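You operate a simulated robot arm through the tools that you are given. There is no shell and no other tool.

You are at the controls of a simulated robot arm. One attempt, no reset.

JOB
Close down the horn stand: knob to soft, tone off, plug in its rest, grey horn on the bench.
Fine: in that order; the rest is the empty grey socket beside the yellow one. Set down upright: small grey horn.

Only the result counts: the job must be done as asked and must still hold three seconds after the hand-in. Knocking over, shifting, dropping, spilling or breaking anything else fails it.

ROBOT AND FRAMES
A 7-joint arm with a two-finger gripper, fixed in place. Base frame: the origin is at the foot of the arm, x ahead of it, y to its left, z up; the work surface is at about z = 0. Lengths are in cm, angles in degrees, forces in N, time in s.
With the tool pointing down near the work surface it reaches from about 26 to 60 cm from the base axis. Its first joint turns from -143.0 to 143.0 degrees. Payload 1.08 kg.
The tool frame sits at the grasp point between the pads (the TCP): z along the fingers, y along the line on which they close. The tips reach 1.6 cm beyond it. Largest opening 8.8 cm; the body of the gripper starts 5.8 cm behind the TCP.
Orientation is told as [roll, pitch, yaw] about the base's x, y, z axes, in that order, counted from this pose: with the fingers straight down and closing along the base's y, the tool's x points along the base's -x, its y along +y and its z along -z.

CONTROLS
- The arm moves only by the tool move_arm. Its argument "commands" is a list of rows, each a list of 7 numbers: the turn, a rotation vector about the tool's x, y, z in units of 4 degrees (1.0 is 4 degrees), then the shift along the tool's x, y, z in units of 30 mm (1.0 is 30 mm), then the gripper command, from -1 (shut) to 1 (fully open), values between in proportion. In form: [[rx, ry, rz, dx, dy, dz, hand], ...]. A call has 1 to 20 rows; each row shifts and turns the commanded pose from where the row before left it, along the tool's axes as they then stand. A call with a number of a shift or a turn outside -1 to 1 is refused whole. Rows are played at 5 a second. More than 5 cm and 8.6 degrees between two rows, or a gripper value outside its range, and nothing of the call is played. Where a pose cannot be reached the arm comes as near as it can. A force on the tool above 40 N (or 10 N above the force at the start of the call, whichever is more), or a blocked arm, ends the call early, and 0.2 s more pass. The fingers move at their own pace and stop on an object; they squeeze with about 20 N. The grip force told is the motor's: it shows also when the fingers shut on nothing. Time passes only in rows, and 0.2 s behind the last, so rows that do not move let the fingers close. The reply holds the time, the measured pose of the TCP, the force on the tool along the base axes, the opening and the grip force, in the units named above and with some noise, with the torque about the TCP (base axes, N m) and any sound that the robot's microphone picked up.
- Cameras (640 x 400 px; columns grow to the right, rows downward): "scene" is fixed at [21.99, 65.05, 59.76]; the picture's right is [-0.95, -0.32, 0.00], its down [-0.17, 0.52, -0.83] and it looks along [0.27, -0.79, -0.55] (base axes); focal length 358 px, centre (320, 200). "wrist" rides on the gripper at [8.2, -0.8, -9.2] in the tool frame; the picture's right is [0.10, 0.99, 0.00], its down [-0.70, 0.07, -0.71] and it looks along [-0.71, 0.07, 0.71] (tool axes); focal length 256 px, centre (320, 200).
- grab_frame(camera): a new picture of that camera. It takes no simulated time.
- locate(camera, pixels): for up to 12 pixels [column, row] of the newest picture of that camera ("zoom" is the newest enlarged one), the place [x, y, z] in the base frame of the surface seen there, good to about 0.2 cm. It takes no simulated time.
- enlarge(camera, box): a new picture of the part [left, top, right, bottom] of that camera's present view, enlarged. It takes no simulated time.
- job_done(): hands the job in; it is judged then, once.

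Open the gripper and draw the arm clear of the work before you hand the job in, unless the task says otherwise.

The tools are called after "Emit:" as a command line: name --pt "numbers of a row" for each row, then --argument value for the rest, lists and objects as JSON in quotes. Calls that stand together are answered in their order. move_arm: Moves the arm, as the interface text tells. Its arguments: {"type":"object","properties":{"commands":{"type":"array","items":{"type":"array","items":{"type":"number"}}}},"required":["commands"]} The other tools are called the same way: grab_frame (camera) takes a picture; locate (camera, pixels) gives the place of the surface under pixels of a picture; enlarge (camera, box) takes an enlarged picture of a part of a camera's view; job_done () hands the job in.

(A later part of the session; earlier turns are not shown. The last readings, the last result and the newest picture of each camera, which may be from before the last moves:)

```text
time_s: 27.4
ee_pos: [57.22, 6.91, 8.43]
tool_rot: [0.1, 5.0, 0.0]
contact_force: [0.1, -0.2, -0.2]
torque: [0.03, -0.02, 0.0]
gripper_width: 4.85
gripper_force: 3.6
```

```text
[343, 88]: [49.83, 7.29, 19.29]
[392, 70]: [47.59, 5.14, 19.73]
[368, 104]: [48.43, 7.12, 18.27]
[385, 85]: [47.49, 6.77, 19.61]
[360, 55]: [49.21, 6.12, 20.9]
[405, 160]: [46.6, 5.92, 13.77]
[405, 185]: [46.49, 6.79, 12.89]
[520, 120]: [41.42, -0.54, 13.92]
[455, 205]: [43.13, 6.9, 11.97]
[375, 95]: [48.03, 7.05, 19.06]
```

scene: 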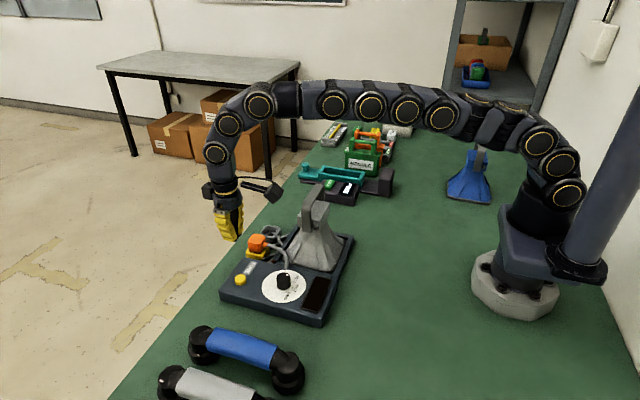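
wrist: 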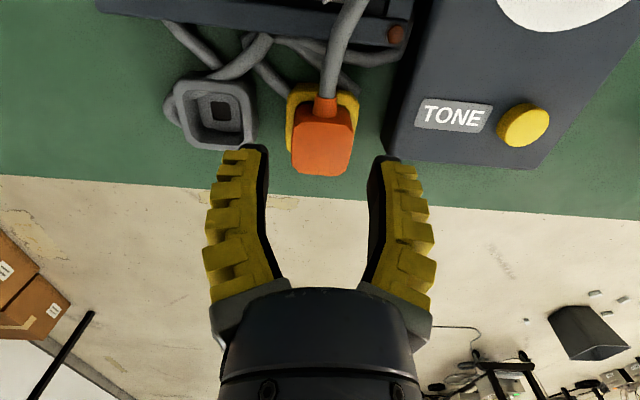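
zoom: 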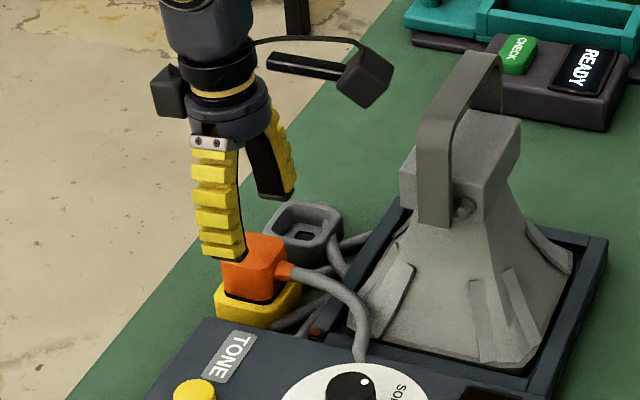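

Camera clearance after a 4 cm descent is about 1 cm to the horn box, acceptable. I descend to z≈4.5 around the plug.

Emit:
move_arm --pt "0 0 0 -0.04 0.01 0.45 0" --pt "0 0 0 -0.04 0 0.45 0" --pt "0 0 0 -0.035 0 0.41 0" --pt "0 0 0 0 0 0 0"

Emit:
grab_frame --camera "wrist"

Emit:
enlarge --camera "scene" --box '[200, 170, 350, 280]'

```text
time_s: 28.4
ee_pos: [57.14, 6.74, 4.45]
tool_rot: [0.0, 4.9, 0.1]
contact_force: [-0.2, -0.2, -0.3]
torque: [0.02, 0.0, -0.01]
gripper_width: 4.86
gripper_force: 3.3
```

```text
taken
```

wrist: 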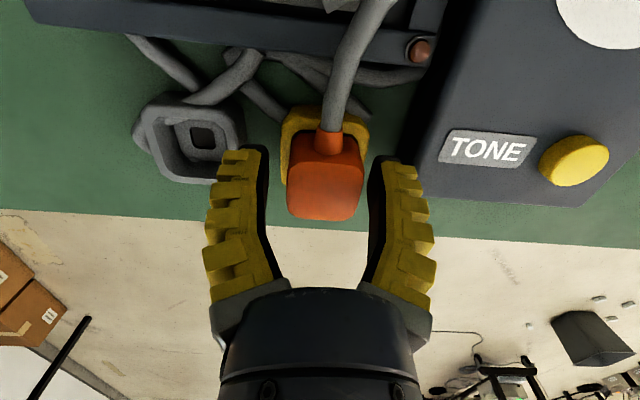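

```text
3.64 times, centred on (275, 225) of scene
```

zoom: 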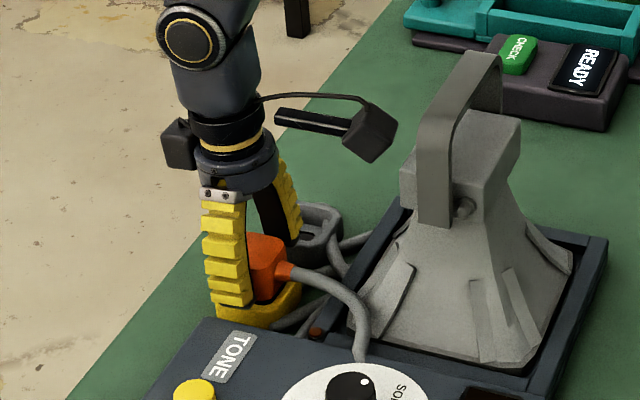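

The plug sits between the fingers, slightly right of centre. I shift 0.15 cm in y and close.

Emit:
move_arm --pt "0 0 0 0 0.05 0 0" --pt "0 0 0 0 0 0 -0.1" --pt "0 0 0 0 0 0 -0.3" --pt "0 0 0 0 0 0 -1" --pt "0 0 0 0 0 0 -1" --pt "0 0 0 0 0 0 -1"

Emit:
grab_frame --camera "wrist"

```text
time_s: 29.8
ee_pos: [57.27, 7.03, 4.56]
tool_rot: [0.0, 4.9, 0.0]
contact_force: [-3.8, 1.4, 11.0]
torque: [0.0, 0.1, -0.01]
gripper_width: 3.04
gripper_force: 20.3
```

```text
taken
```

wrist: 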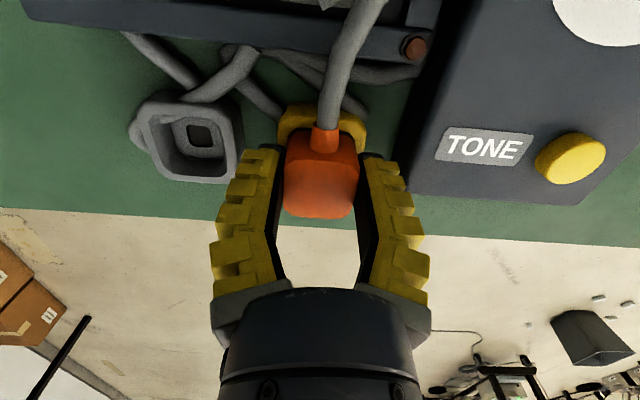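

The plug is gripped (width 3.04) at TCP (57.27,7.03,4.56). I pull straight up 1.5 cm first and check.

Emit:
move_arm --pt "0 0 0 0.014 0 -0.166 -1" --pt "0 0 0 0.014 0 -0.166 -1" --pt "0 0 0 0.014 0 -0.166 -1" --pt "0 0 0 0 0 0 -1"

Emit:
enlarge --camera "scene" --box '[200, 170, 350, 280]'

```text
time_s: 30.8
ee_pos: [57.34, 6.98, 6.1]
tool_rot: [0.1, 5.0, 0.0]
contact_force: [-4.4, -0.6, 7.8]
torque: [0.0, 0.21, 0.0]
gripper_width: 2.74
gripper_force: 19.5
```

```text
3.64 times, centred on (275, 225) of scene
```

zoom: 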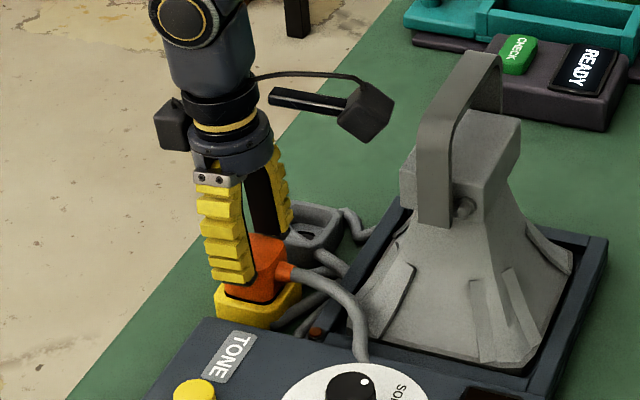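

The fingers rose 1.5 cm but the plug appears to have stayed low, and the width shrank to 2.74, so they slipped. I look closely at the plug and the grey socket's cable.

Emit:
enlarge --camera "scene" --box '[235, 200, 315, 260]'

Emit:
grab_frame --camera "wrist"

Emit:
enlarge --camera "wrist" --box '[100, 20, 440, 240]'

```text
6.67 times, centred on (275, 230) of scene
```

zoom: 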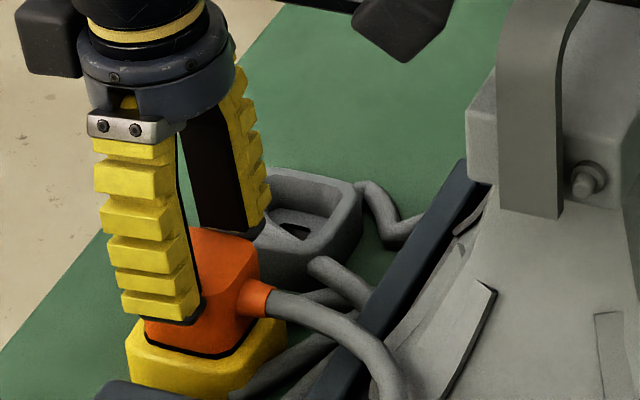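

```text
taken
```

wrist: 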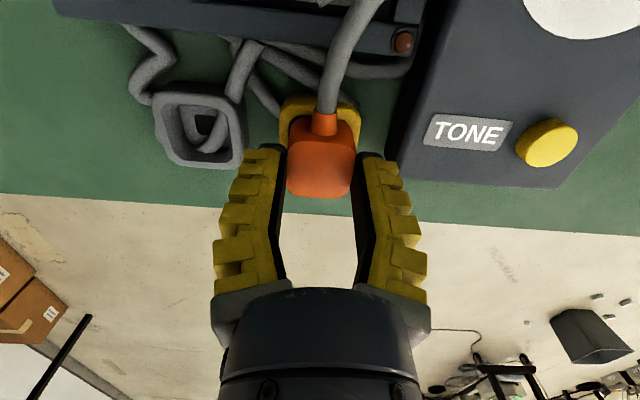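

```text
1.82 times, centred on (270, 130) of wrist
```

zoom: 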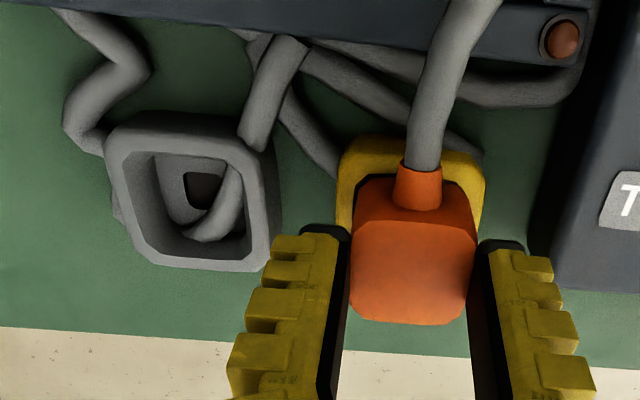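

The plug seems still seated, while the loose cable by the grey socket shifted. I locate the plug top, grey socket rim and the cable pieces.

Emit:
locate --camera "zoom" --pixels '[[410, 285], [410, 240], [420, 185], [122, 190], [262, 190], [190, 255], [180, 120], [200, 185], [215, 215], [270, 100], [120, 60], [80, 120]]'

Emit:
enlarge --camera "wrist" --box '[130, 20, 270, 180]'

```text
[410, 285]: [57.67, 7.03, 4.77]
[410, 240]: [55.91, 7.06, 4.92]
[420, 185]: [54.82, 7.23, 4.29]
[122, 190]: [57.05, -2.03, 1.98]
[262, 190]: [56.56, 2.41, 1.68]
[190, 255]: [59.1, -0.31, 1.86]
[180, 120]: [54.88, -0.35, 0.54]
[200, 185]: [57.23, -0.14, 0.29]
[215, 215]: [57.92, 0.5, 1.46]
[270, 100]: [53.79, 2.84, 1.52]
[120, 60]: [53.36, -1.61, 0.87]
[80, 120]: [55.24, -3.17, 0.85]
```

```text
2.50 times, centred on (200, 100) of wrist
```

zoom: 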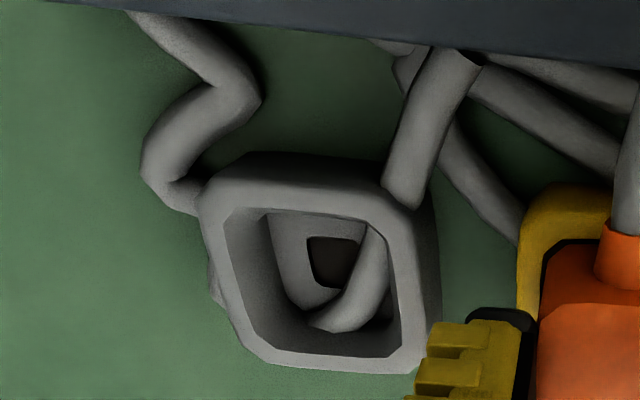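

The plug top is still at z≈4.9, so the fingers slipped off upward; the sockets haven't moved. I open, go deeper (TCP z≈3.75, tips just above the yellow rim) and regrip.

Emit:
move_arm --pt "0 0 0 0 0 0 0" --pt "0 0 0 0 0 0 0" --pt "0 0 0 -0.025 0 0.4 0" --pt "0 0 0 -0.025 0 0.38 0" --pt "0 0 0 0 0 0 0"

Emit:
grab_frame --camera "wrist"

Emit:
enlarge --camera "scene" --box '[230, 170, 330, 260]'

```text
time_s: 32.0
ee_pos: [57.23, 7.08, 3.77]
tool_rot: [0.0, 5.0, 0.1]
contact_force: [-0.1, 0.4, -0.1]
torque: [0.01, -0.02, 0.0]
gripper_width: 4.85
gripper_force: 3.2
```

```text
taken
```

wrist: 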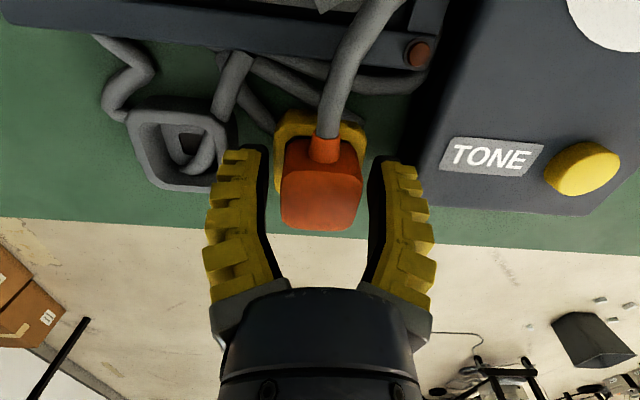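

```text
4.44 times, centred on (280, 215) of scene
```

zoom: 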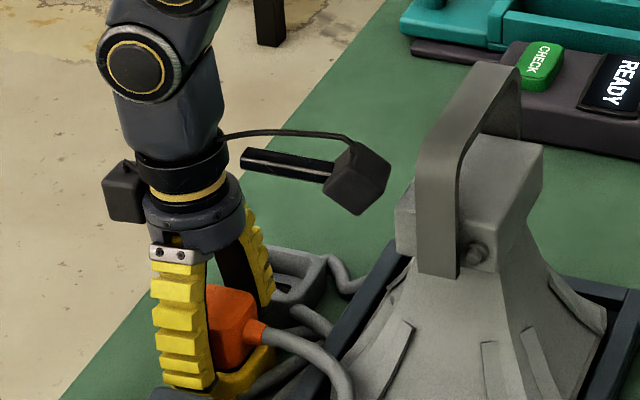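

Fingers straddle the plug deeper now. I close and then pull up in 2 mm steps.

Emit:
move_arm --pt "0 0 0 0 0 0 -0.2" --pt "0 0 0 0 0 0 -1" --pt "0 0 0 0 0 0 -1" --pt "0 0 0 0 0 0 -1"

Emit:
move_arm --pt "0 0 0 0.005 0 -0.066 -1" --pt "0 0 0 0.005 0 -0.066 -1" --pt "0 0 0 0 0 0 -1"

Emit:
grab_frame --camera "wrist"

```text
time_s: 33.0
ee_pos: [57.19, 7.02, 3.78]
tool_rot: [0.0, 4.9, 0.0]
contact_force: [-4.0, -1.2, 11.5]
torque: [-0.01, 0.09, 0.0]
gripper_width: 3.01
gripper_force: 20.3
```

```text
time_s: 33.8
ee_pos: [57.13, 7.08, 4.09]
tool_rot: [-0.1, 5.0, 0.0]
contact_force: [1.1, -0.3, -1.0]
torque: [0.02, 0.03, 0.0]
gripper_width: 3.0
gripper_force: 20.0
```

```text
taken
```

wrist: 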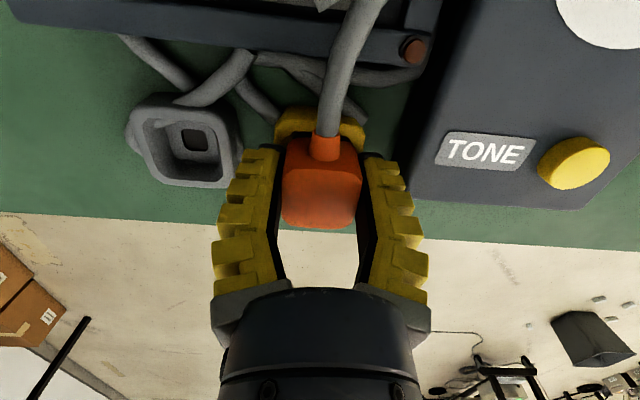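

Force dropped from +11.5 to −1 N with the width unchanged, so the grip holds so far. I keep pulling in small steps.

Emit:
move_arm --pt "0 0 0 0.006 0 -0.066 -1" --pt "0 0 0 0.006 0 -0.066 -1" --pt "0 0 0 0.006 0 -0.066 -1" --pt "0 0 0 0 0 0 -1"

Emit:
enlarge --camera "scene" --box '[230, 170, 330, 260]'

```text
time_s: 34.8
ee_pos: [57.21, 7.11, 4.76]
tool_rot: [0.0, 4.9, 0.0]
contact_force: [0.3, 0.5, -0.1]
torque: [0.0, 0.0, 0.01]
gripper_width: 3.02
gripper_force: 19.5
```

```text
4.44 times, centred on (280, 215) of scene
```

zoom: 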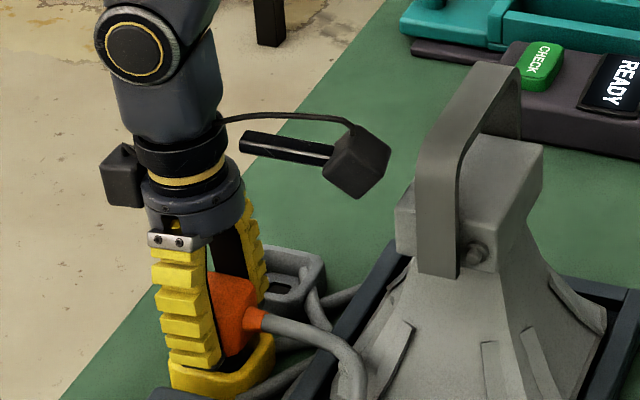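

The plug is coming out with the hand (force ≈0, width 3.02). I lift to TCP z≈7.5.

Emit:
move_arm --pt "0 0 0 0.02 0 -0.23 -1" --pt "0 0 0 0.02 0 -0.23 -1" --pt "0 0 0 0.02 0 -0.23 -1" --pt "0 0 0 0.02 0 -0.23 -1" --pt "0 0 0 0 0 0 -1"

Emit:
grab_frame --camera "wrist"

Emit:
enlarge --camera "scene" --box '[220, 170, 340, 270]'

```text
time_s: 36.0
ee_pos: [57.24, 7.12, 7.46]
tool_rot: [0.0, 5.0, 0.1]
contact_force: [0.7, -0.3, -0.5]
torque: [-0.02, 0.0, 0.01]
gripper_width: 3.02
gripper_force: 19.6
```

```text
taken
```

wrist: 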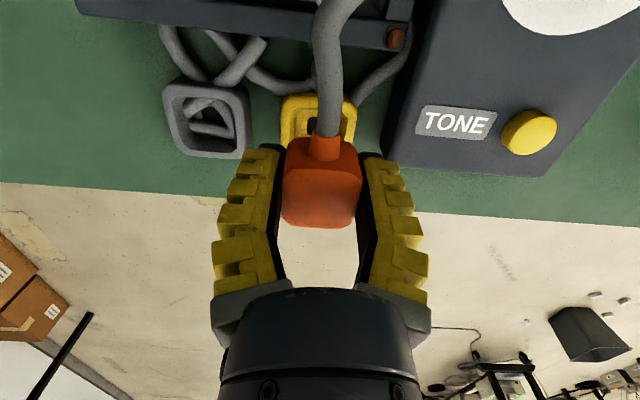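

```text
4.00 times, centred on (280, 220) of scene
```

zoom: 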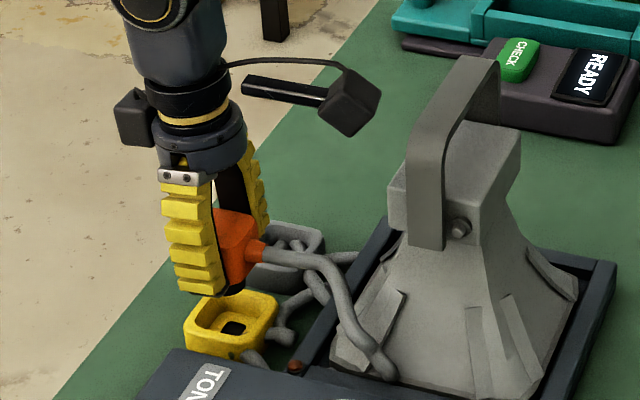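

The plug is out of the yellow socket. I move it −7.07 cm in y to above the grey socket at the same height, then check.

Emit:
move_arm --pt "0 0 0 0 -0.4 0 -1" --pt "0 0 0 0 -0.5 0 -1" --pt "0 0 0 0 -0.5 0 -1" --pt "0 0 0 0 -0.5 0 -1" --pt "0 0 0 -0.02 -0.457 0 -1" --pt "0 0 0 0 0 0 -1"

Emit:
grab_frame --camera "wrist"

Emit:
enlarge --camera "scene" --box '[220, 170, 340, 270]'

```text
time_s: 37.4
ee_pos: [57.1, 0.09, 7.29]
tool_rot: [0.0, 4.9, 0.0]
contact_force: [-1.0, 0.3, -1.0]
torque: [0.0, 0.02, -0.03]
gripper_width: 3.01
gripper_force: 20.0
```

```text
taken
```

wrist: 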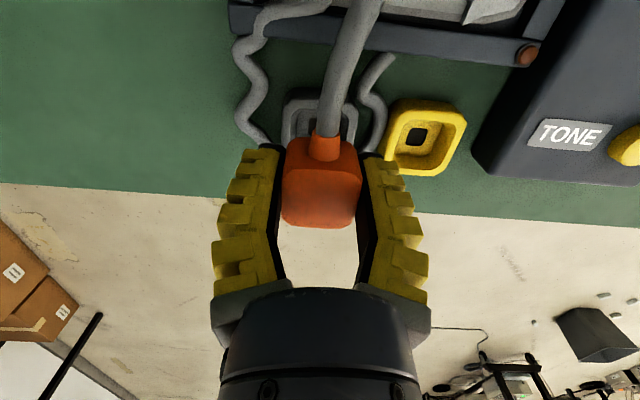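

```text
4.00 times, centred on (280, 220) of scene
```

zoom: 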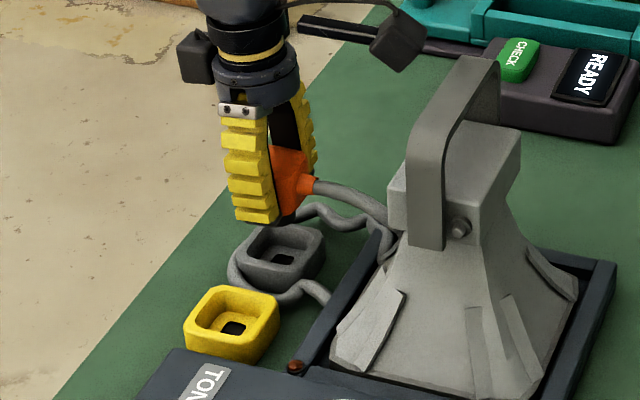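

The plug is above the grey socket. I enlarge the wrist view to compare the alignment with the socket beneath (reference: yellow centre appeared at column ≈317 when aligned).

Emit:
enlarge --camera "wrist" --box '[240, 70, 400, 240]'

Emit:
enlarge --camera "scene" --box '[255, 205, 325, 260]'

```text
2.35 times, centred on (320, 155) of wrist
```

zoom: 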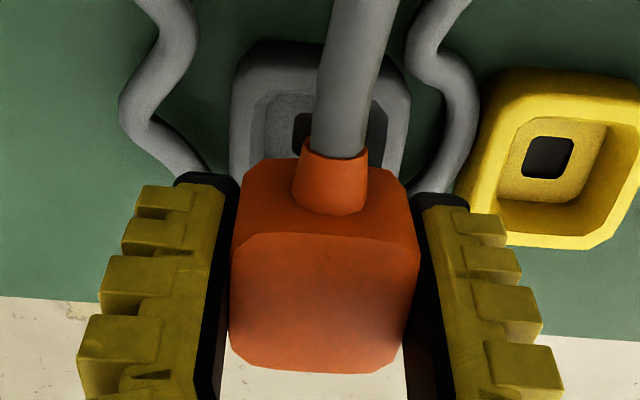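

```text
7.27 times, centred on (290, 232) of scene
```

zoom: 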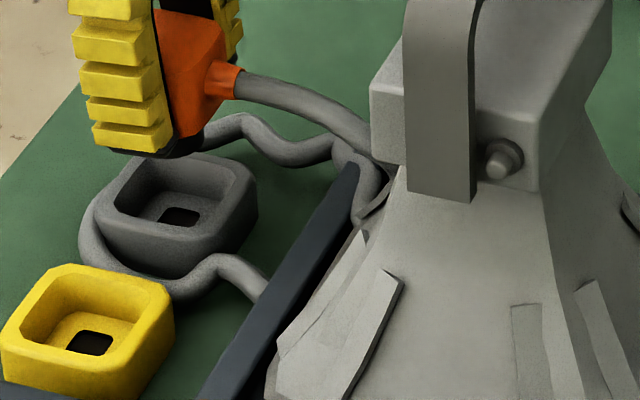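

I locate the grey rim's left/right parts and the plug's faces here to measure the alignment.

Emit:
enlarge --camera "wrist" --box '[240, 70, 400, 240]'

Emit:
locate --camera "zoom" --pixels '[[243, 120], [398, 120], [240, 150], [401, 150], [280, 70], [240, 300], [405, 300], [322, 300], [322, 245], [322, 365], [245, 200], [405, 200]]'

```text
2.35 times, centred on (320, 155) of wrist
```

zoom: 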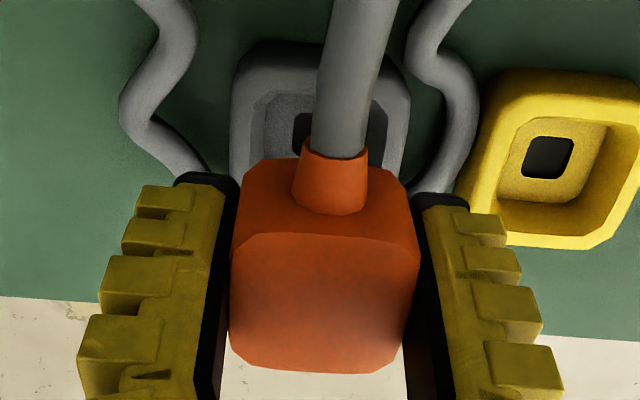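

```text
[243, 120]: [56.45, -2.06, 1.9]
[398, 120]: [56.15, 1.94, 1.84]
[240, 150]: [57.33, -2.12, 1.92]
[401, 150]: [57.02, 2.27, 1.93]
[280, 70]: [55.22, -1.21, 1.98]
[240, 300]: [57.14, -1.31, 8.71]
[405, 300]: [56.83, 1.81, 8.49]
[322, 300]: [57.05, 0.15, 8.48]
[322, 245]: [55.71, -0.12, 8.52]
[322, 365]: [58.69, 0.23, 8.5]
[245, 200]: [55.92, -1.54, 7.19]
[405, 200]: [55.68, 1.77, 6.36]
```

Comparing with the yellow reference, the plug is about 0.1 cm low in y. I correct by +0.1 cm and lower to just above the rim (TCP z≈5.6).

Emit:
move_arm --pt "0 0 0 -0.015 0.035 0 -1" --pt "0 0 0 -0.024 0 0.28 -1" --pt "0 0 0 -0.024 0 0.28 -1" --pt "0 0 0 0 0 0 -1"

Emit:
enlarge --camera "wrist" --box '[240, 70, 400, 240]'

Emit:
enlarge --camera "scene" --box '[245, 190, 325, 260]'

```text
time_s: 38.4
ee_pos: [57.27, 0.04, 5.61]
tool_rot: [0.0, 5.0, 0.0]
contact_force: [-0.1, -0.2, 0.2]
torque: [-0.03, 0.0, -0.01]
gripper_width: 3.0
gripper_force: 20.3
```

```text
2.35 times, centred on (320, 155) of wrist
```

zoom: 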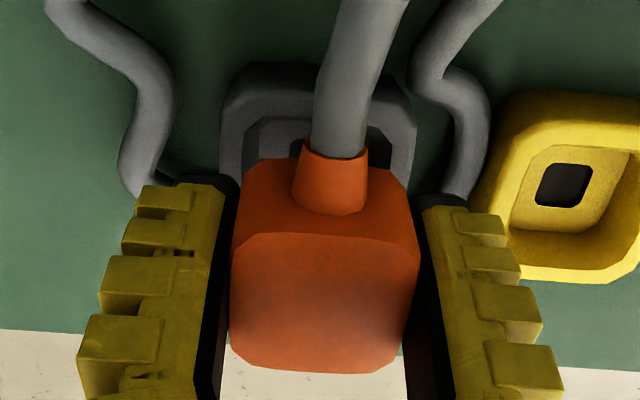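

```text
5.71 times, centred on (285, 225) of scene
```

zoom: 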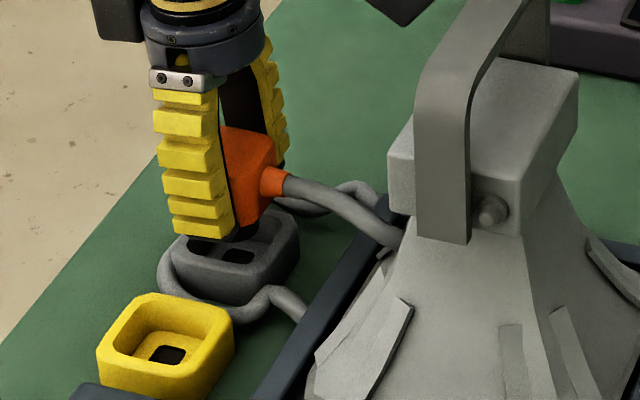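

The plug is just above the rim. I enlarge at higher magnification to measure the lateral alignment precisely.

Emit:
enlarge --camera "wrist" --box '[270, 90, 370, 152]'

Emit:
enlarge --camera "scene" --box '[262, 210, 302, 240]'

```text
6.40 times, centred on (320, 121) of wrist
```

zoom: 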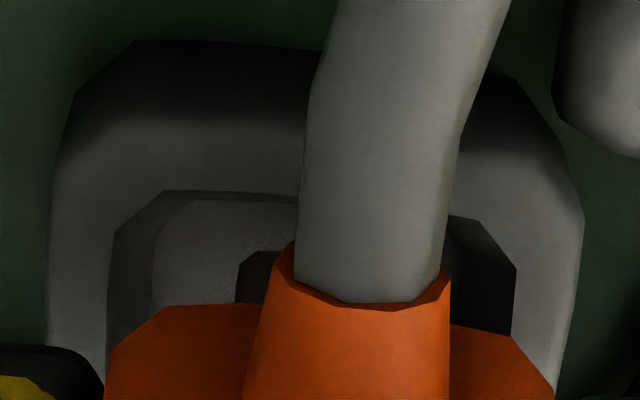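

```text
13.33 times, centred on (282, 225) of scene
```

zoom: 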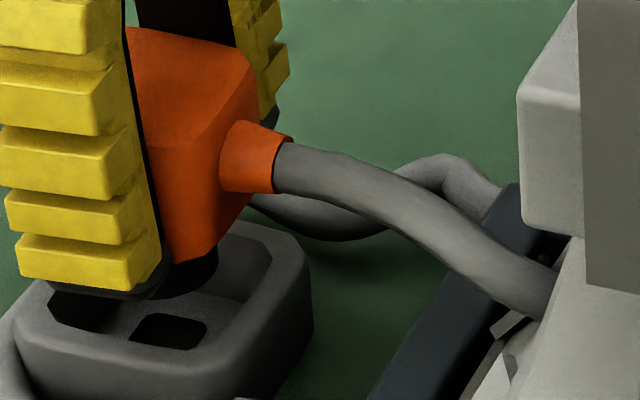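

The plug's dark insert hangs just over the recess; lateral offset is under 0.1 cm. I shift −0.05 cm in y and lower in small steps.

Emit:
move_arm --pt "0 0 0 -0.008 -0.018 0.1 -1" --pt "0 0 0 -0.008 0 0.1 -1" --pt "0 0 0 -0.008 0 0.1 -1" --pt "0 0 0 -0.008 0 0.1 -1" --pt "0 0 0 0 0 0 -1"

Emit:
enlarge --camera "scene" --box '[245, 190, 325, 260]'

```text
time_s: 39.6
ee_pos: [57.39, 0.09, 4.56]
tool_rot: [0.0, 5.0, 0.1]
contact_force: [0.4, 0.0, -1.3]
torque: [-0.01, 0.0, -0.01]
gripper_width: 3.03
gripper_force: 20.1
```

```text
5.71 times, centred on (285, 225) of scene
```

zoom: 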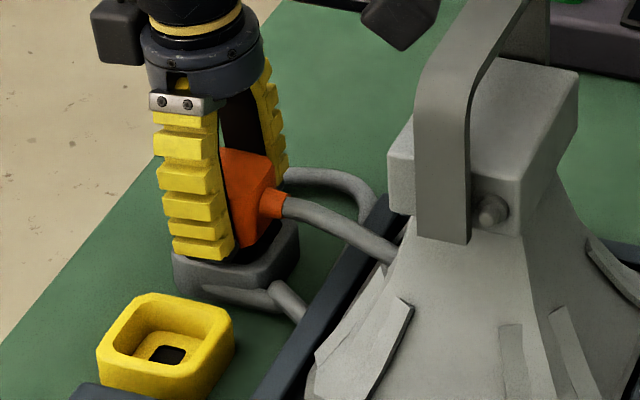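

It is entering without force (z 4.56). I lower the remaining 0.8 cm in small steps.

Emit:
move_arm --pt "0 0 0 -0.008 0 0.09 -1" --pt "0 0 0 -0.008 0 0.09 -1" --pt "0 0 0 -0.006 0 0.07 -1" --pt "0 0 0 0 0 0 -1"

Emit:
enlarge --camera "scene" --box '[245, 190, 325, 260]'

Emit:
grab_frame --camera "wrist"

```text
time_s: 40.6
ee_pos: [57.38, 0.21, 3.75]
tool_rot: [0.0, 4.9, 0.1]
contact_force: [-3.3, -0.4, 4.6]
torque: [0.0, 0.08, 0.04]
gripper_width: 3.02
gripper_force: 19.8
```

```text
5.71 times, centred on (285, 225) of scene
```

zoom: 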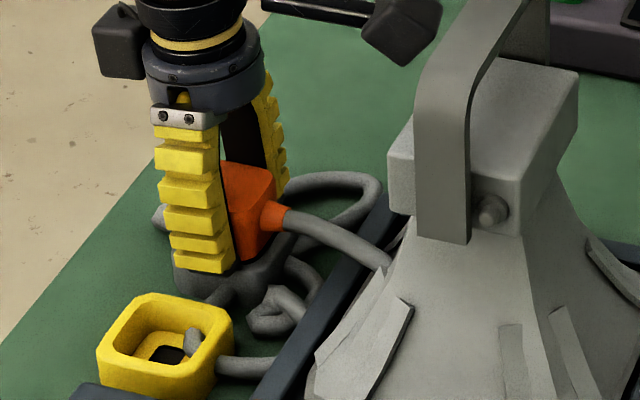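

```text
taken
```

wrist: 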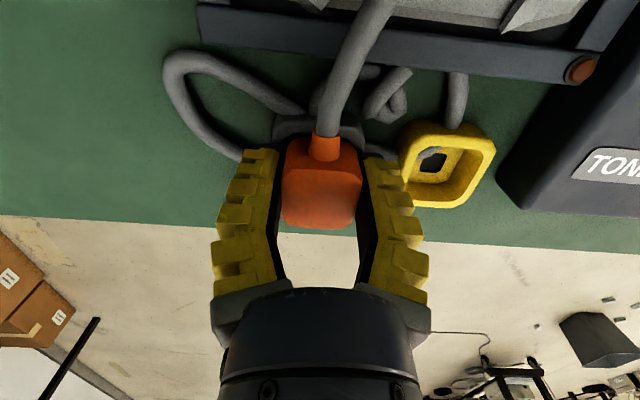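

Contact force 4.6 N at z 3.75, the seated height. I press 1.5 mm more to make sure it is fully home.

Emit:
move_arm --pt "0 0 0 -0.003 0 0.03 -1" --pt "0 0 0 -0.002 0 0.025 -1" --pt "0 0 0 0 0 0 -1"

Emit:
enlarge --camera "scene" --box '[262, 205, 312, 245]'

Emit:
enlarge --camera "wrist" --box '[220, 60, 420, 240]'

```text
time_s: 41.4
ee_pos: [57.32, 0.2, 3.66]
tool_rot: [0.0, 4.9, 0.0]
contact_force: [0.6, 1.7, 12.9]
torque: [-0.01, -0.06, -0.05]
gripper_width: 3.04
gripper_force: 20.2
```

```text
10.00 times, centred on (287, 225) of scene
```

zoom: 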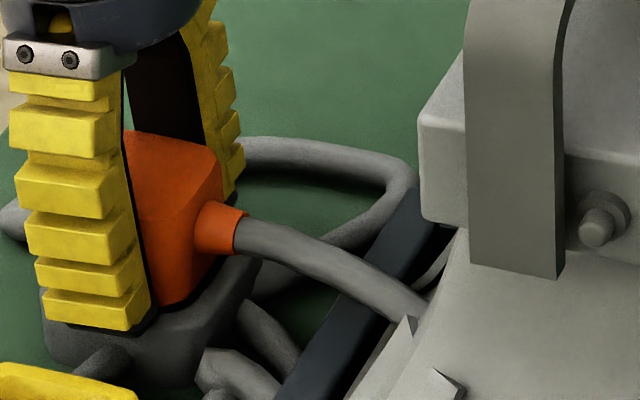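

```text
2.22 times, centred on (320, 150) of wrist
```

zoom: 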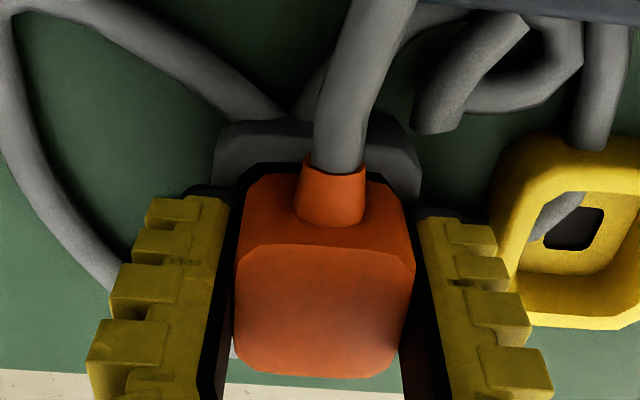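

The plug is home with 13 N pressing. I open the gripper and lift straight up, then inspect.

Emit:
move_arm --pt "0 0 0 0 0 0 -0.2" --pt "0 0 0 0 0 0 0" --pt "0 0 0 0 0 0 0" --pt "0 0 0 0.028 0 -0.33 0" --pt "0 0 0 0.05 0 -0.6 0" --pt "0 0 0 0.07 0 -0.8 0" --pt "0 0 0 0.07 0 -0.8 0" --pt "0 0 0 0 0 0 0"

Emit:
grab_frame --camera "wrist"

Emit:
enlarge --camera "scene" --box '[220, 180, 350, 280]'

```text
time_s: 43.2
ee_pos: [57.21, 0.29, 11.21]
tool_rot: [0.0, 5.0, 0.0]
contact_force: [0.2, -0.8, -1.3]
torque: [0.02, 0.02, 0.01]
gripper_width: 4.86
gripper_force: 3.3
```

```text
taken
```

wrist: 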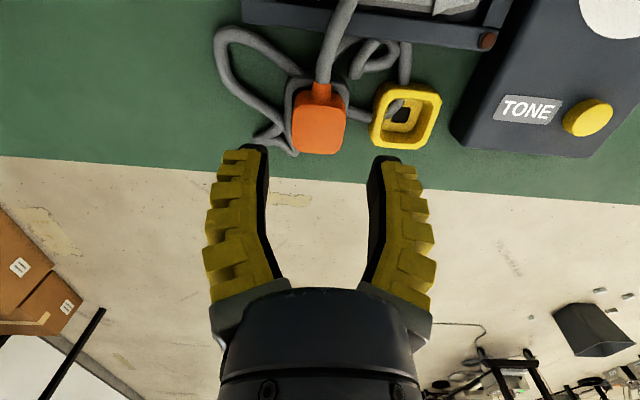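

```text
4.00 times, centred on (285, 230) of scene
```

zoom: 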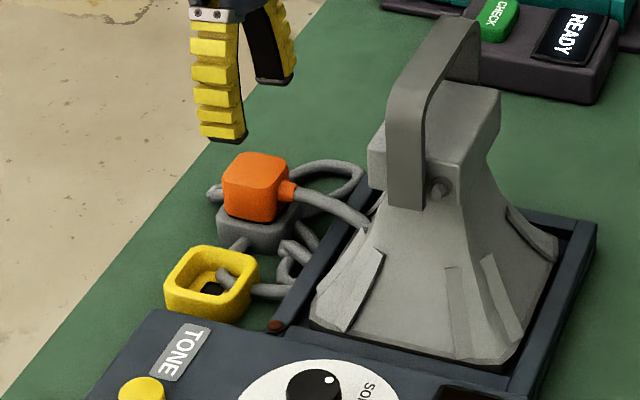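

The plug now sits in the grey rest. I check its height compared with the former seated height (4.9).

Emit:
locate --camera "zoom" --pixels '[[255, 165], [240, 175], [275, 170], [255, 185], [232, 165], [285, 165], [255, 235]]'

Emit:
locate --camera "wrist" --pixels '[[300, 120], [340, 120], [320, 105], [320, 145], [320, 125]]'

Emit:
enlarge --camera "wrist" --box '[260, 60, 380, 170]'

```text
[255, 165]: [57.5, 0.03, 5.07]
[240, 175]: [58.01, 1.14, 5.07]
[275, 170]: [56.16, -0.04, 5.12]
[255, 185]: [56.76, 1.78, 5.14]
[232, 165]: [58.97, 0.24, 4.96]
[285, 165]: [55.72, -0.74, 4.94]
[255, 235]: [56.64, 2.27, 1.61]
```

```text
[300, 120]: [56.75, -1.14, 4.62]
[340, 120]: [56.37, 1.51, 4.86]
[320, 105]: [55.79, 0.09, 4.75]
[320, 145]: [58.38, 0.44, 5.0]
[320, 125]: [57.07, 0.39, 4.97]
```

```text
3.64 times, centred on (320, 115) of wrist
```

zoom: 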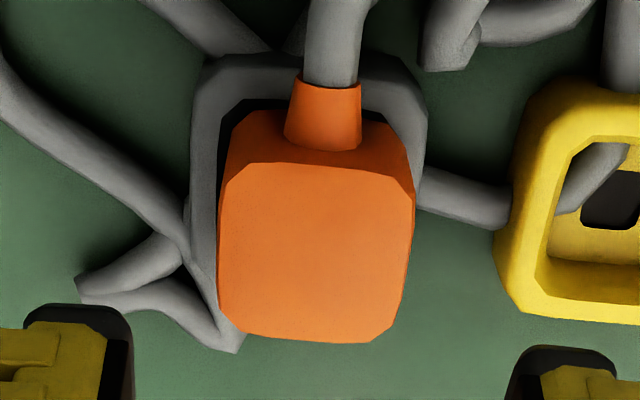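

The plug top reads about 0.1 cm higher than when seated in the yellow socket, so I will press it down gently with closed fingertips to be sure. First I close and descend just above it.

Emit:
move_arm --pt "0 0 0 0 -0.03 0 -1" --pt "0 0 0 -0.04 0 0.5 -1" --pt "0 0 0 -0.04 0 0.5 -1" --pt "0 0 0 -0.04 0 0.45 -1" --pt "0 0 0 0 0 0 -1"

Emit:
enlarge --camera "scene" --box '[245, 190, 325, 260]'

```text
time_s: 44.4
ee_pos: [57.39, 0.05, 6.89]
tool_rot: [0.0, 5.0, 0.0]
contact_force: [0.3, -0.2, -0.3]
torque: [0.0, -0.01, 0.03]
gripper_width: 0.0
gripper_force: 20.1
```

```text
5.71 times, centred on (285, 225) of scene
```

zoom: 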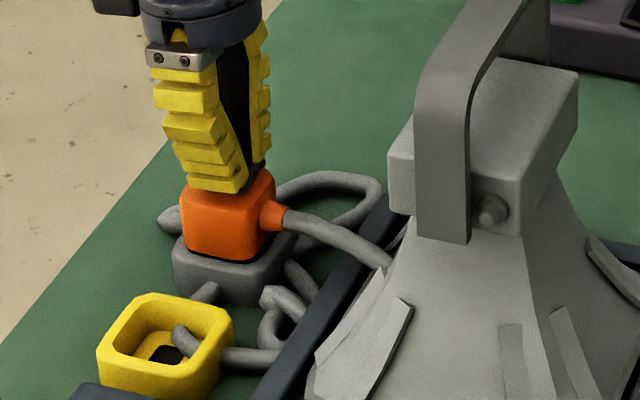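

Tips are just above the plug top. I press in 0.6–1 mm steps.

Emit:
move_arm --pt "0 0 0 -0.003 0 0.05 -1" --pt "0 0 0 -0.003 0 0.04 -1" --pt "0 0 0 -0.002 0 0.03 -1" --pt "0 0 0 -0.002 0 0.03 -1" --pt "0 0 0 0 0 0 -1"

```text
time_s: 45.6
ee_pos: [57.41, 0.03, 6.46]
tool_rot: [0.0, 4.9, 0.0]
contact_force: [-2.4, -1.4, 16.6]
torque: [0.0, -0.06, -0.02]
gripper_width: 0.6
gripper_force: 19.9
```

Force is 16.6 N with the tips at about z 4.87. I press slightly more once, then lift.

Emit:
move_arm --pt "0 0 0 -0.002 0 0.03 -1" --pt "0 0 0 0 0 0 -1"

Emit:
move_arm --pt "0 0 0 0.01 0 -0.15 -1" --pt "0 0 0 0.04 0 -0.5 -1" --pt "0 0 0 0.07 0 -0.8 -1" --pt "0 0 0 0.07 0 -0.8 -1" --pt "0 0 0 0.07 0 -0.8 -1" --pt "0 0 0 0 0 -0.9 0" --pt "0 0 0 0 0 -0.9 0" --pt "0 0 0 0 0 0 0"

Emit:
enlarge --camera "scene" --box '[220, 180, 350, 280]'

Emit:
locate --camera "zoom" --pixels '[[255, 165], [240, 175], [275, 170], [255, 185], [232, 165], [285, 165], [255, 235]]'

Emit:
grab_frame --camera "wrist"

```text
time_s: 46.2
ee_pos: [57.45, -0.01, 6.54]
tool_rot: [0.0, 4.7, 0.0]
contact_force: [-3.4, -0.7, 27.7]
torque: [-0.02, -0.06, 0.02]
gripper_width: 0.59
gripper_force: 20.2
```

```text
time_s: 48.0
ee_pos: [57.47, -0.01, 20.87]
tool_rot: [-0.1, 5.0, 0.0]
contact_force: [-0.6, -0.1, -0.3]
torque: [0.04, -0.01, -0.02]
gripper_width: 4.85
gripper_force: 2.8
```

```text
4.00 times, centred on (285, 230) of scene
```

zoom: 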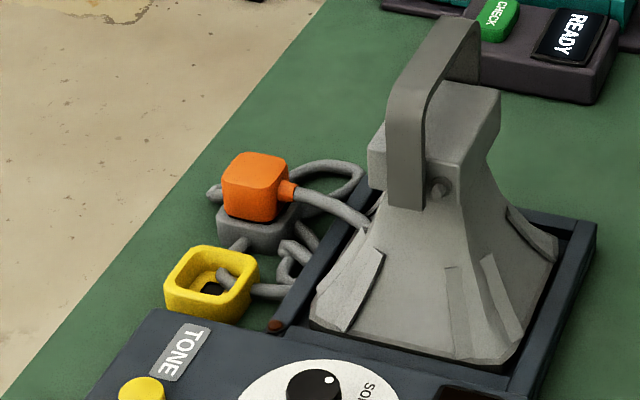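

```text
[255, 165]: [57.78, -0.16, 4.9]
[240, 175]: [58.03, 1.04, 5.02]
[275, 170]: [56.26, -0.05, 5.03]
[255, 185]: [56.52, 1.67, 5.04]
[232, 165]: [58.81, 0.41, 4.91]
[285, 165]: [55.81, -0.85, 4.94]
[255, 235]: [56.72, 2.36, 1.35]
```

```text
taken
```

wrist: 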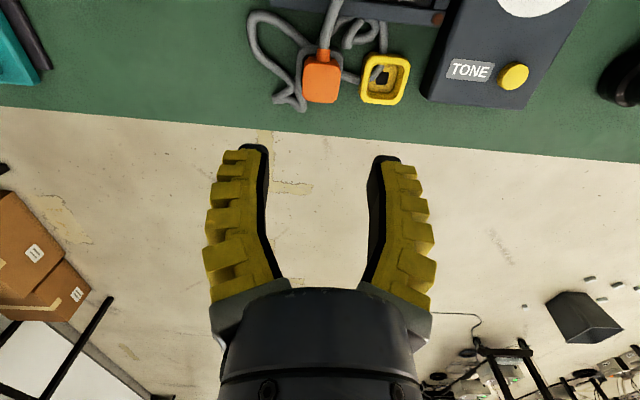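

The plug is seated (top ≈4.95) in the grey rest. Now the horn: I survey free bench space and nearby objects, and the strap handle geometry.

Emit:
grab_frame --camera "scene"

Emit:
locate --camera "scene" --pixels '[[400, 230], [420, 270], [400, 200], [430, 210], [450, 200], [490, 203], [392, 195], [355, 203], [355, 235], [375, 290], [440, 240], [330, 320]]'

Emit:
enlarge --camera "scene" --box '[290, 170, 360, 240]'

```text
taken
```

scene: 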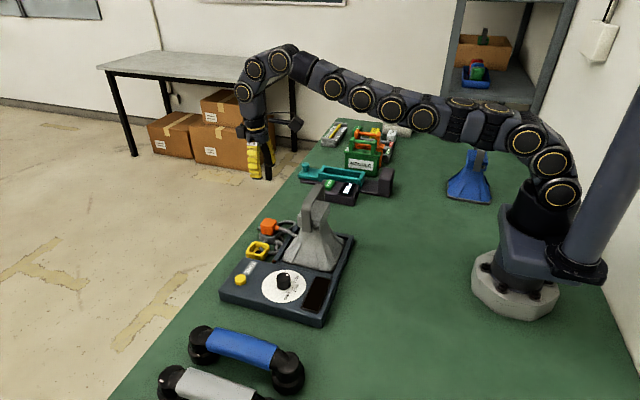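

```text
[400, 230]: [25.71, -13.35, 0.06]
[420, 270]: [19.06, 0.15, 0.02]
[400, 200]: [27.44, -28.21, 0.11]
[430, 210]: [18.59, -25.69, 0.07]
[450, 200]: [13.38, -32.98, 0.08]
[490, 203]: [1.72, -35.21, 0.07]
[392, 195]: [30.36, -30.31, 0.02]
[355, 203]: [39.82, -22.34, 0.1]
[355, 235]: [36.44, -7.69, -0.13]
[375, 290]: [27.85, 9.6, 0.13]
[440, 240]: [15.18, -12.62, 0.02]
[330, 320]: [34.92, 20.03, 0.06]
```

```text
5.71 times, centred on (325, 205) of scene
```

zoom: 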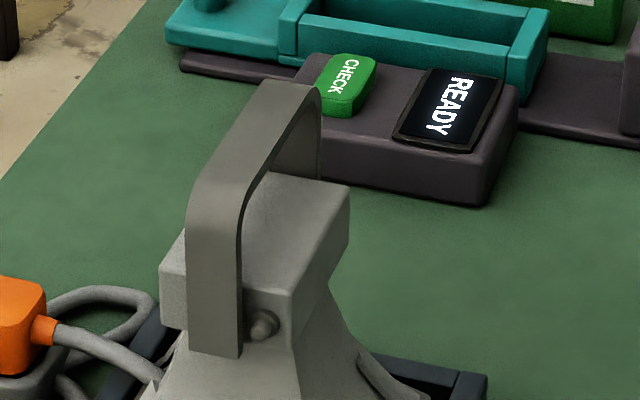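

Free bench lies around (31,−14). I measure the strap handle precisely.

Emit:
locate --camera "zoom" --pixels '[[192, 260], [236, 260], [215, 345], [198, 205], [238, 205], [222, 160], [265, 165], [265, 90], [310, 95], [288, 92], [300, 180], [318, 170]]'

Emit:
locate --camera "zoom" --pixels '[[240, 125], [262, 130], [225, 150], [250, 165], [240, 145], [270, 110], [290, 105], [165, 270], [290, 290], [345, 190], [260, 325], [340, 230]]'

```text
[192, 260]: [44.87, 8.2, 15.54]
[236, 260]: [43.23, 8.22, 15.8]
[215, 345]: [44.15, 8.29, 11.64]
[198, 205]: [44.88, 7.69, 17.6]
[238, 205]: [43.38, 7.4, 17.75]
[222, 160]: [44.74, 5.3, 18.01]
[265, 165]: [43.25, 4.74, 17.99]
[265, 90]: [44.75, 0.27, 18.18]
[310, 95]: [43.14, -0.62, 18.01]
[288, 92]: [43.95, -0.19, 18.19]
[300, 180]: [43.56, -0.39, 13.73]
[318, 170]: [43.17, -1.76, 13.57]
```

```text
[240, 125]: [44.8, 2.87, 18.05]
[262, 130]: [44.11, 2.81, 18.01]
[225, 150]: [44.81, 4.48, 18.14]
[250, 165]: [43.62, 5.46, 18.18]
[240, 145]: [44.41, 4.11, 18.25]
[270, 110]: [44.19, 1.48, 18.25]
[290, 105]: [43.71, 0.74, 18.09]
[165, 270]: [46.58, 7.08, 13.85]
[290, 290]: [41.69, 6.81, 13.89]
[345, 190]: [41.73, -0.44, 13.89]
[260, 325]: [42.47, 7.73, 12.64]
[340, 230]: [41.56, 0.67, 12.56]
```

Strap: x 43.15–44.95, y −1.8…8.3, top z 18.15; horn centre (44.1,3.3). I go up and over the horn, removing the lean, then yaw −90° so that the fingers close along x.

Emit:
move_arm --pt "0 0 0 0 0 -0.8 0" --pt "0 -0.6 0 0 0 -0.8 0" --pt "0 -0.65 0 0.3 0 -0.4 0" --pt "0 0 0 0.9 0.3 0 0" --pt "0 0 0 0.9 0.4 0 0" --pt "0 0 0 0.9 0.4 0 0" --pt "0 0 0 0.9 0 0 0" --pt "0 0 0 0.5 0 0 0" --pt "0 0 0 0 0 0 0"

Emit:
move_arm --pt "0 0 1 0 0 0 0" --pt "0 0 1 0 0 0 0" --pt "0 0 1 0 0 0 0" --pt "0 0 1 0 0 0 0" --pt "0 0 1 0 0 0 0" --pt "0 0 1 0 0 0 0" --pt "0 0 1 0 0 0 0" --pt "0 0 1 0 0 0 0" --pt "0 0 1 0 0 0 0" --pt "0 0 1 0 0 0 0" --pt "0 0 1 0 0 0 0" --pt "0 0 0 0 0 0 0"

```text
time_s: 50.0
ee_pos: [44.58, 3.13, 25.52]
tool_rot: [0.0, -0.1, 0.0]
contact_force: [-0.3, 0.9, 0.5]
torque: [-0.04, 0.0, -0.04]
gripper_width: 4.88
gripper_force: 3.3
out of reach, approached as far as the arm can: row 1
```

```text
time_s: 52.6
ee_pos: [44.53, 3.32, 25.65]
tool_rot: [0.0, 0.0, -44.1]
contact_force: [0.6, -0.5, 0.4]
torque: [-0.01, 0.0, -0.01]
gripper_width: 4.87
gripper_force: 2.9
```

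Halfway turned, no trouble. I complete the yaw to about −90° (stand yaw is near 0–2°).

Emit:
move_arm --pt "0 0 1 0 0 0 0" --pt "0 0 1 0 0 0 0" --pt "0 0 1 0 0 0 0" --pt "0 0 1 0 0 0 0" --pt "0 0 1 0 0 0 0" --pt "0 0 1 0 0 0 0" --pt "0 0 1 0 0 0 0" --pt "0 0 1 0 0 0 0" --pt "0 0 1 0 0 0 0" --pt "0 0 1 0 0 0 0" --pt "0 0 1 0 0 0 0" --pt "0 0 0.4 0 0 0 0" --pt "0 0 0 0 0 0 0"

Emit:
grab_frame --camera "wrist"

Emit:
grab_frame --camera "scene"

```text
time_s: 55.4
ee_pos: [44.68, 3.18, 25.65]
tool_rot: [0.2, 0.1, -89.7]
contact_force: [0.4, 0.3, -0.6]
torque: [0.03, 0.02, 0.01]
gripper_width: 4.85
gripper_force: 3.0
```

```text
taken
```

wrist: 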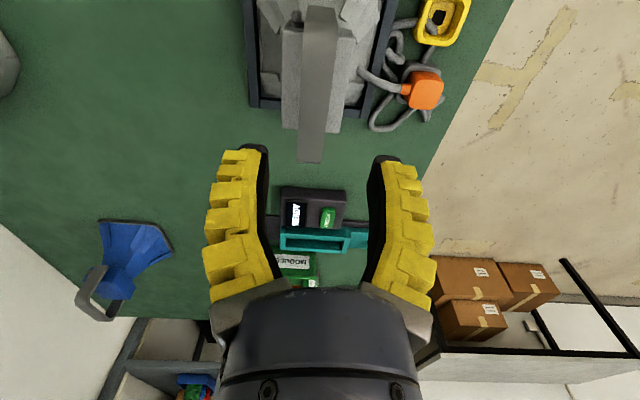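

```text
taken
```

scene: 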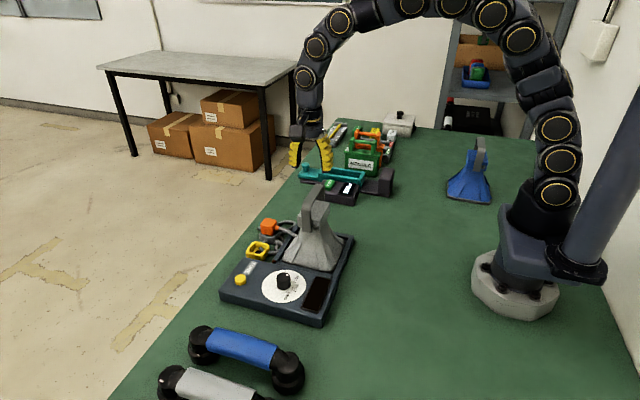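

The strap is between the fingers' column range. I centre x on 44.05 and descend to z≈20.2 to check alignment.

Emit:
move_arm --pt "0 0 0 0.03 -0.2 0.3 0" --pt "0 0 0 0 0 0.75 0" --pt "0 0 0 0 0 0.75 0" --pt "0 0 0 0 0 0 0"

Emit:
grab_frame --camera "wrist"

Emit:
enlarge --camera "scene" --box '[240, 130, 380, 280]'

```text
time_s: 56.4
ee_pos: [44.17, 3.28, 20.16]
tool_rot: [0.0, 0.0, -89.7]
contact_force: [-0.3, -0.1, 1.1]
torque: [0.02, 0.0, 0.01]
gripper_width: 4.86
gripper_force: 3.4
```

```text
taken
```

wrist: 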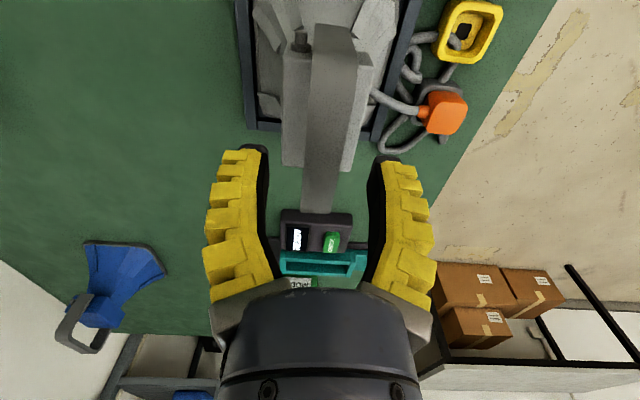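

```text
2.67 times, centred on (310, 205) of scene
```

zoom: 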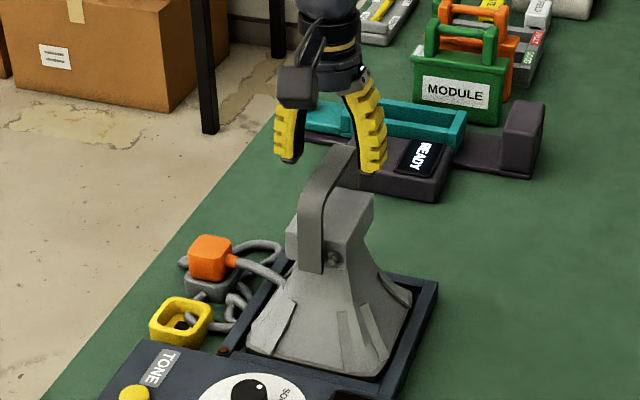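

Aligned. I descend another 3 cm so the strap lies around the TCP plane, tips still above the horn's box.

Emit:
move_arm --pt "0 0 0 0 -0.03 0.4 0" --pt "0 0 0 0 0 0.4 0" --pt "0 0 0 0 0 0.2 0" --pt "0 0 0 0 0 0 0"

Emit:
enlarge --camera "scene" --box '[260, 150, 360, 240]'

Emit:
grab_frame --camera "wrist"

```text
time_s: 57.4
ee_pos: [43.88, 3.33, 17.26]
tool_rot: [0.1, -0.1, -89.5]
contact_force: [0.7, -0.4, -0.8]
torque: [0.03, 0.0, 0.02]
gripper_width: 4.87
gripper_force: 3.5
```

```text
4.44 times, centred on (310, 195) of scene
```

zoom: 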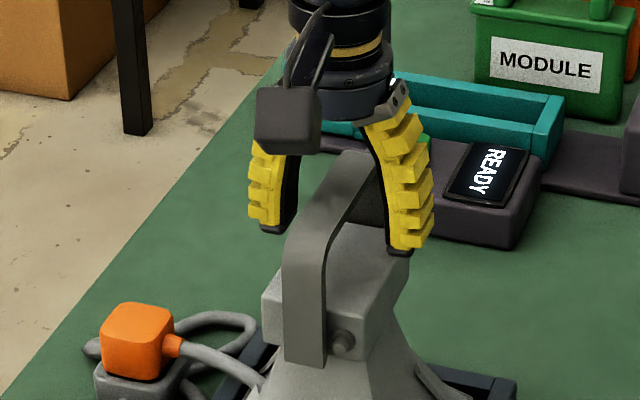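

```text
taken
```

wrist: 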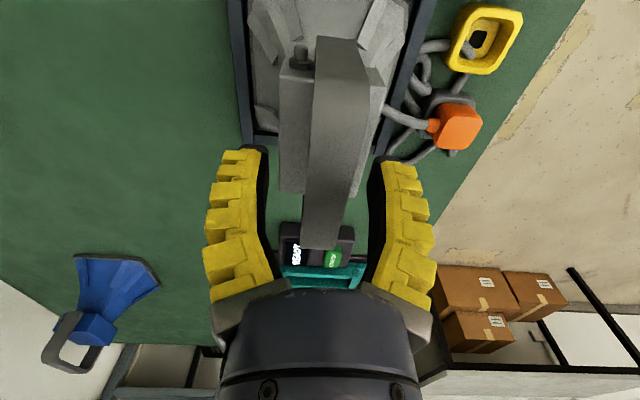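

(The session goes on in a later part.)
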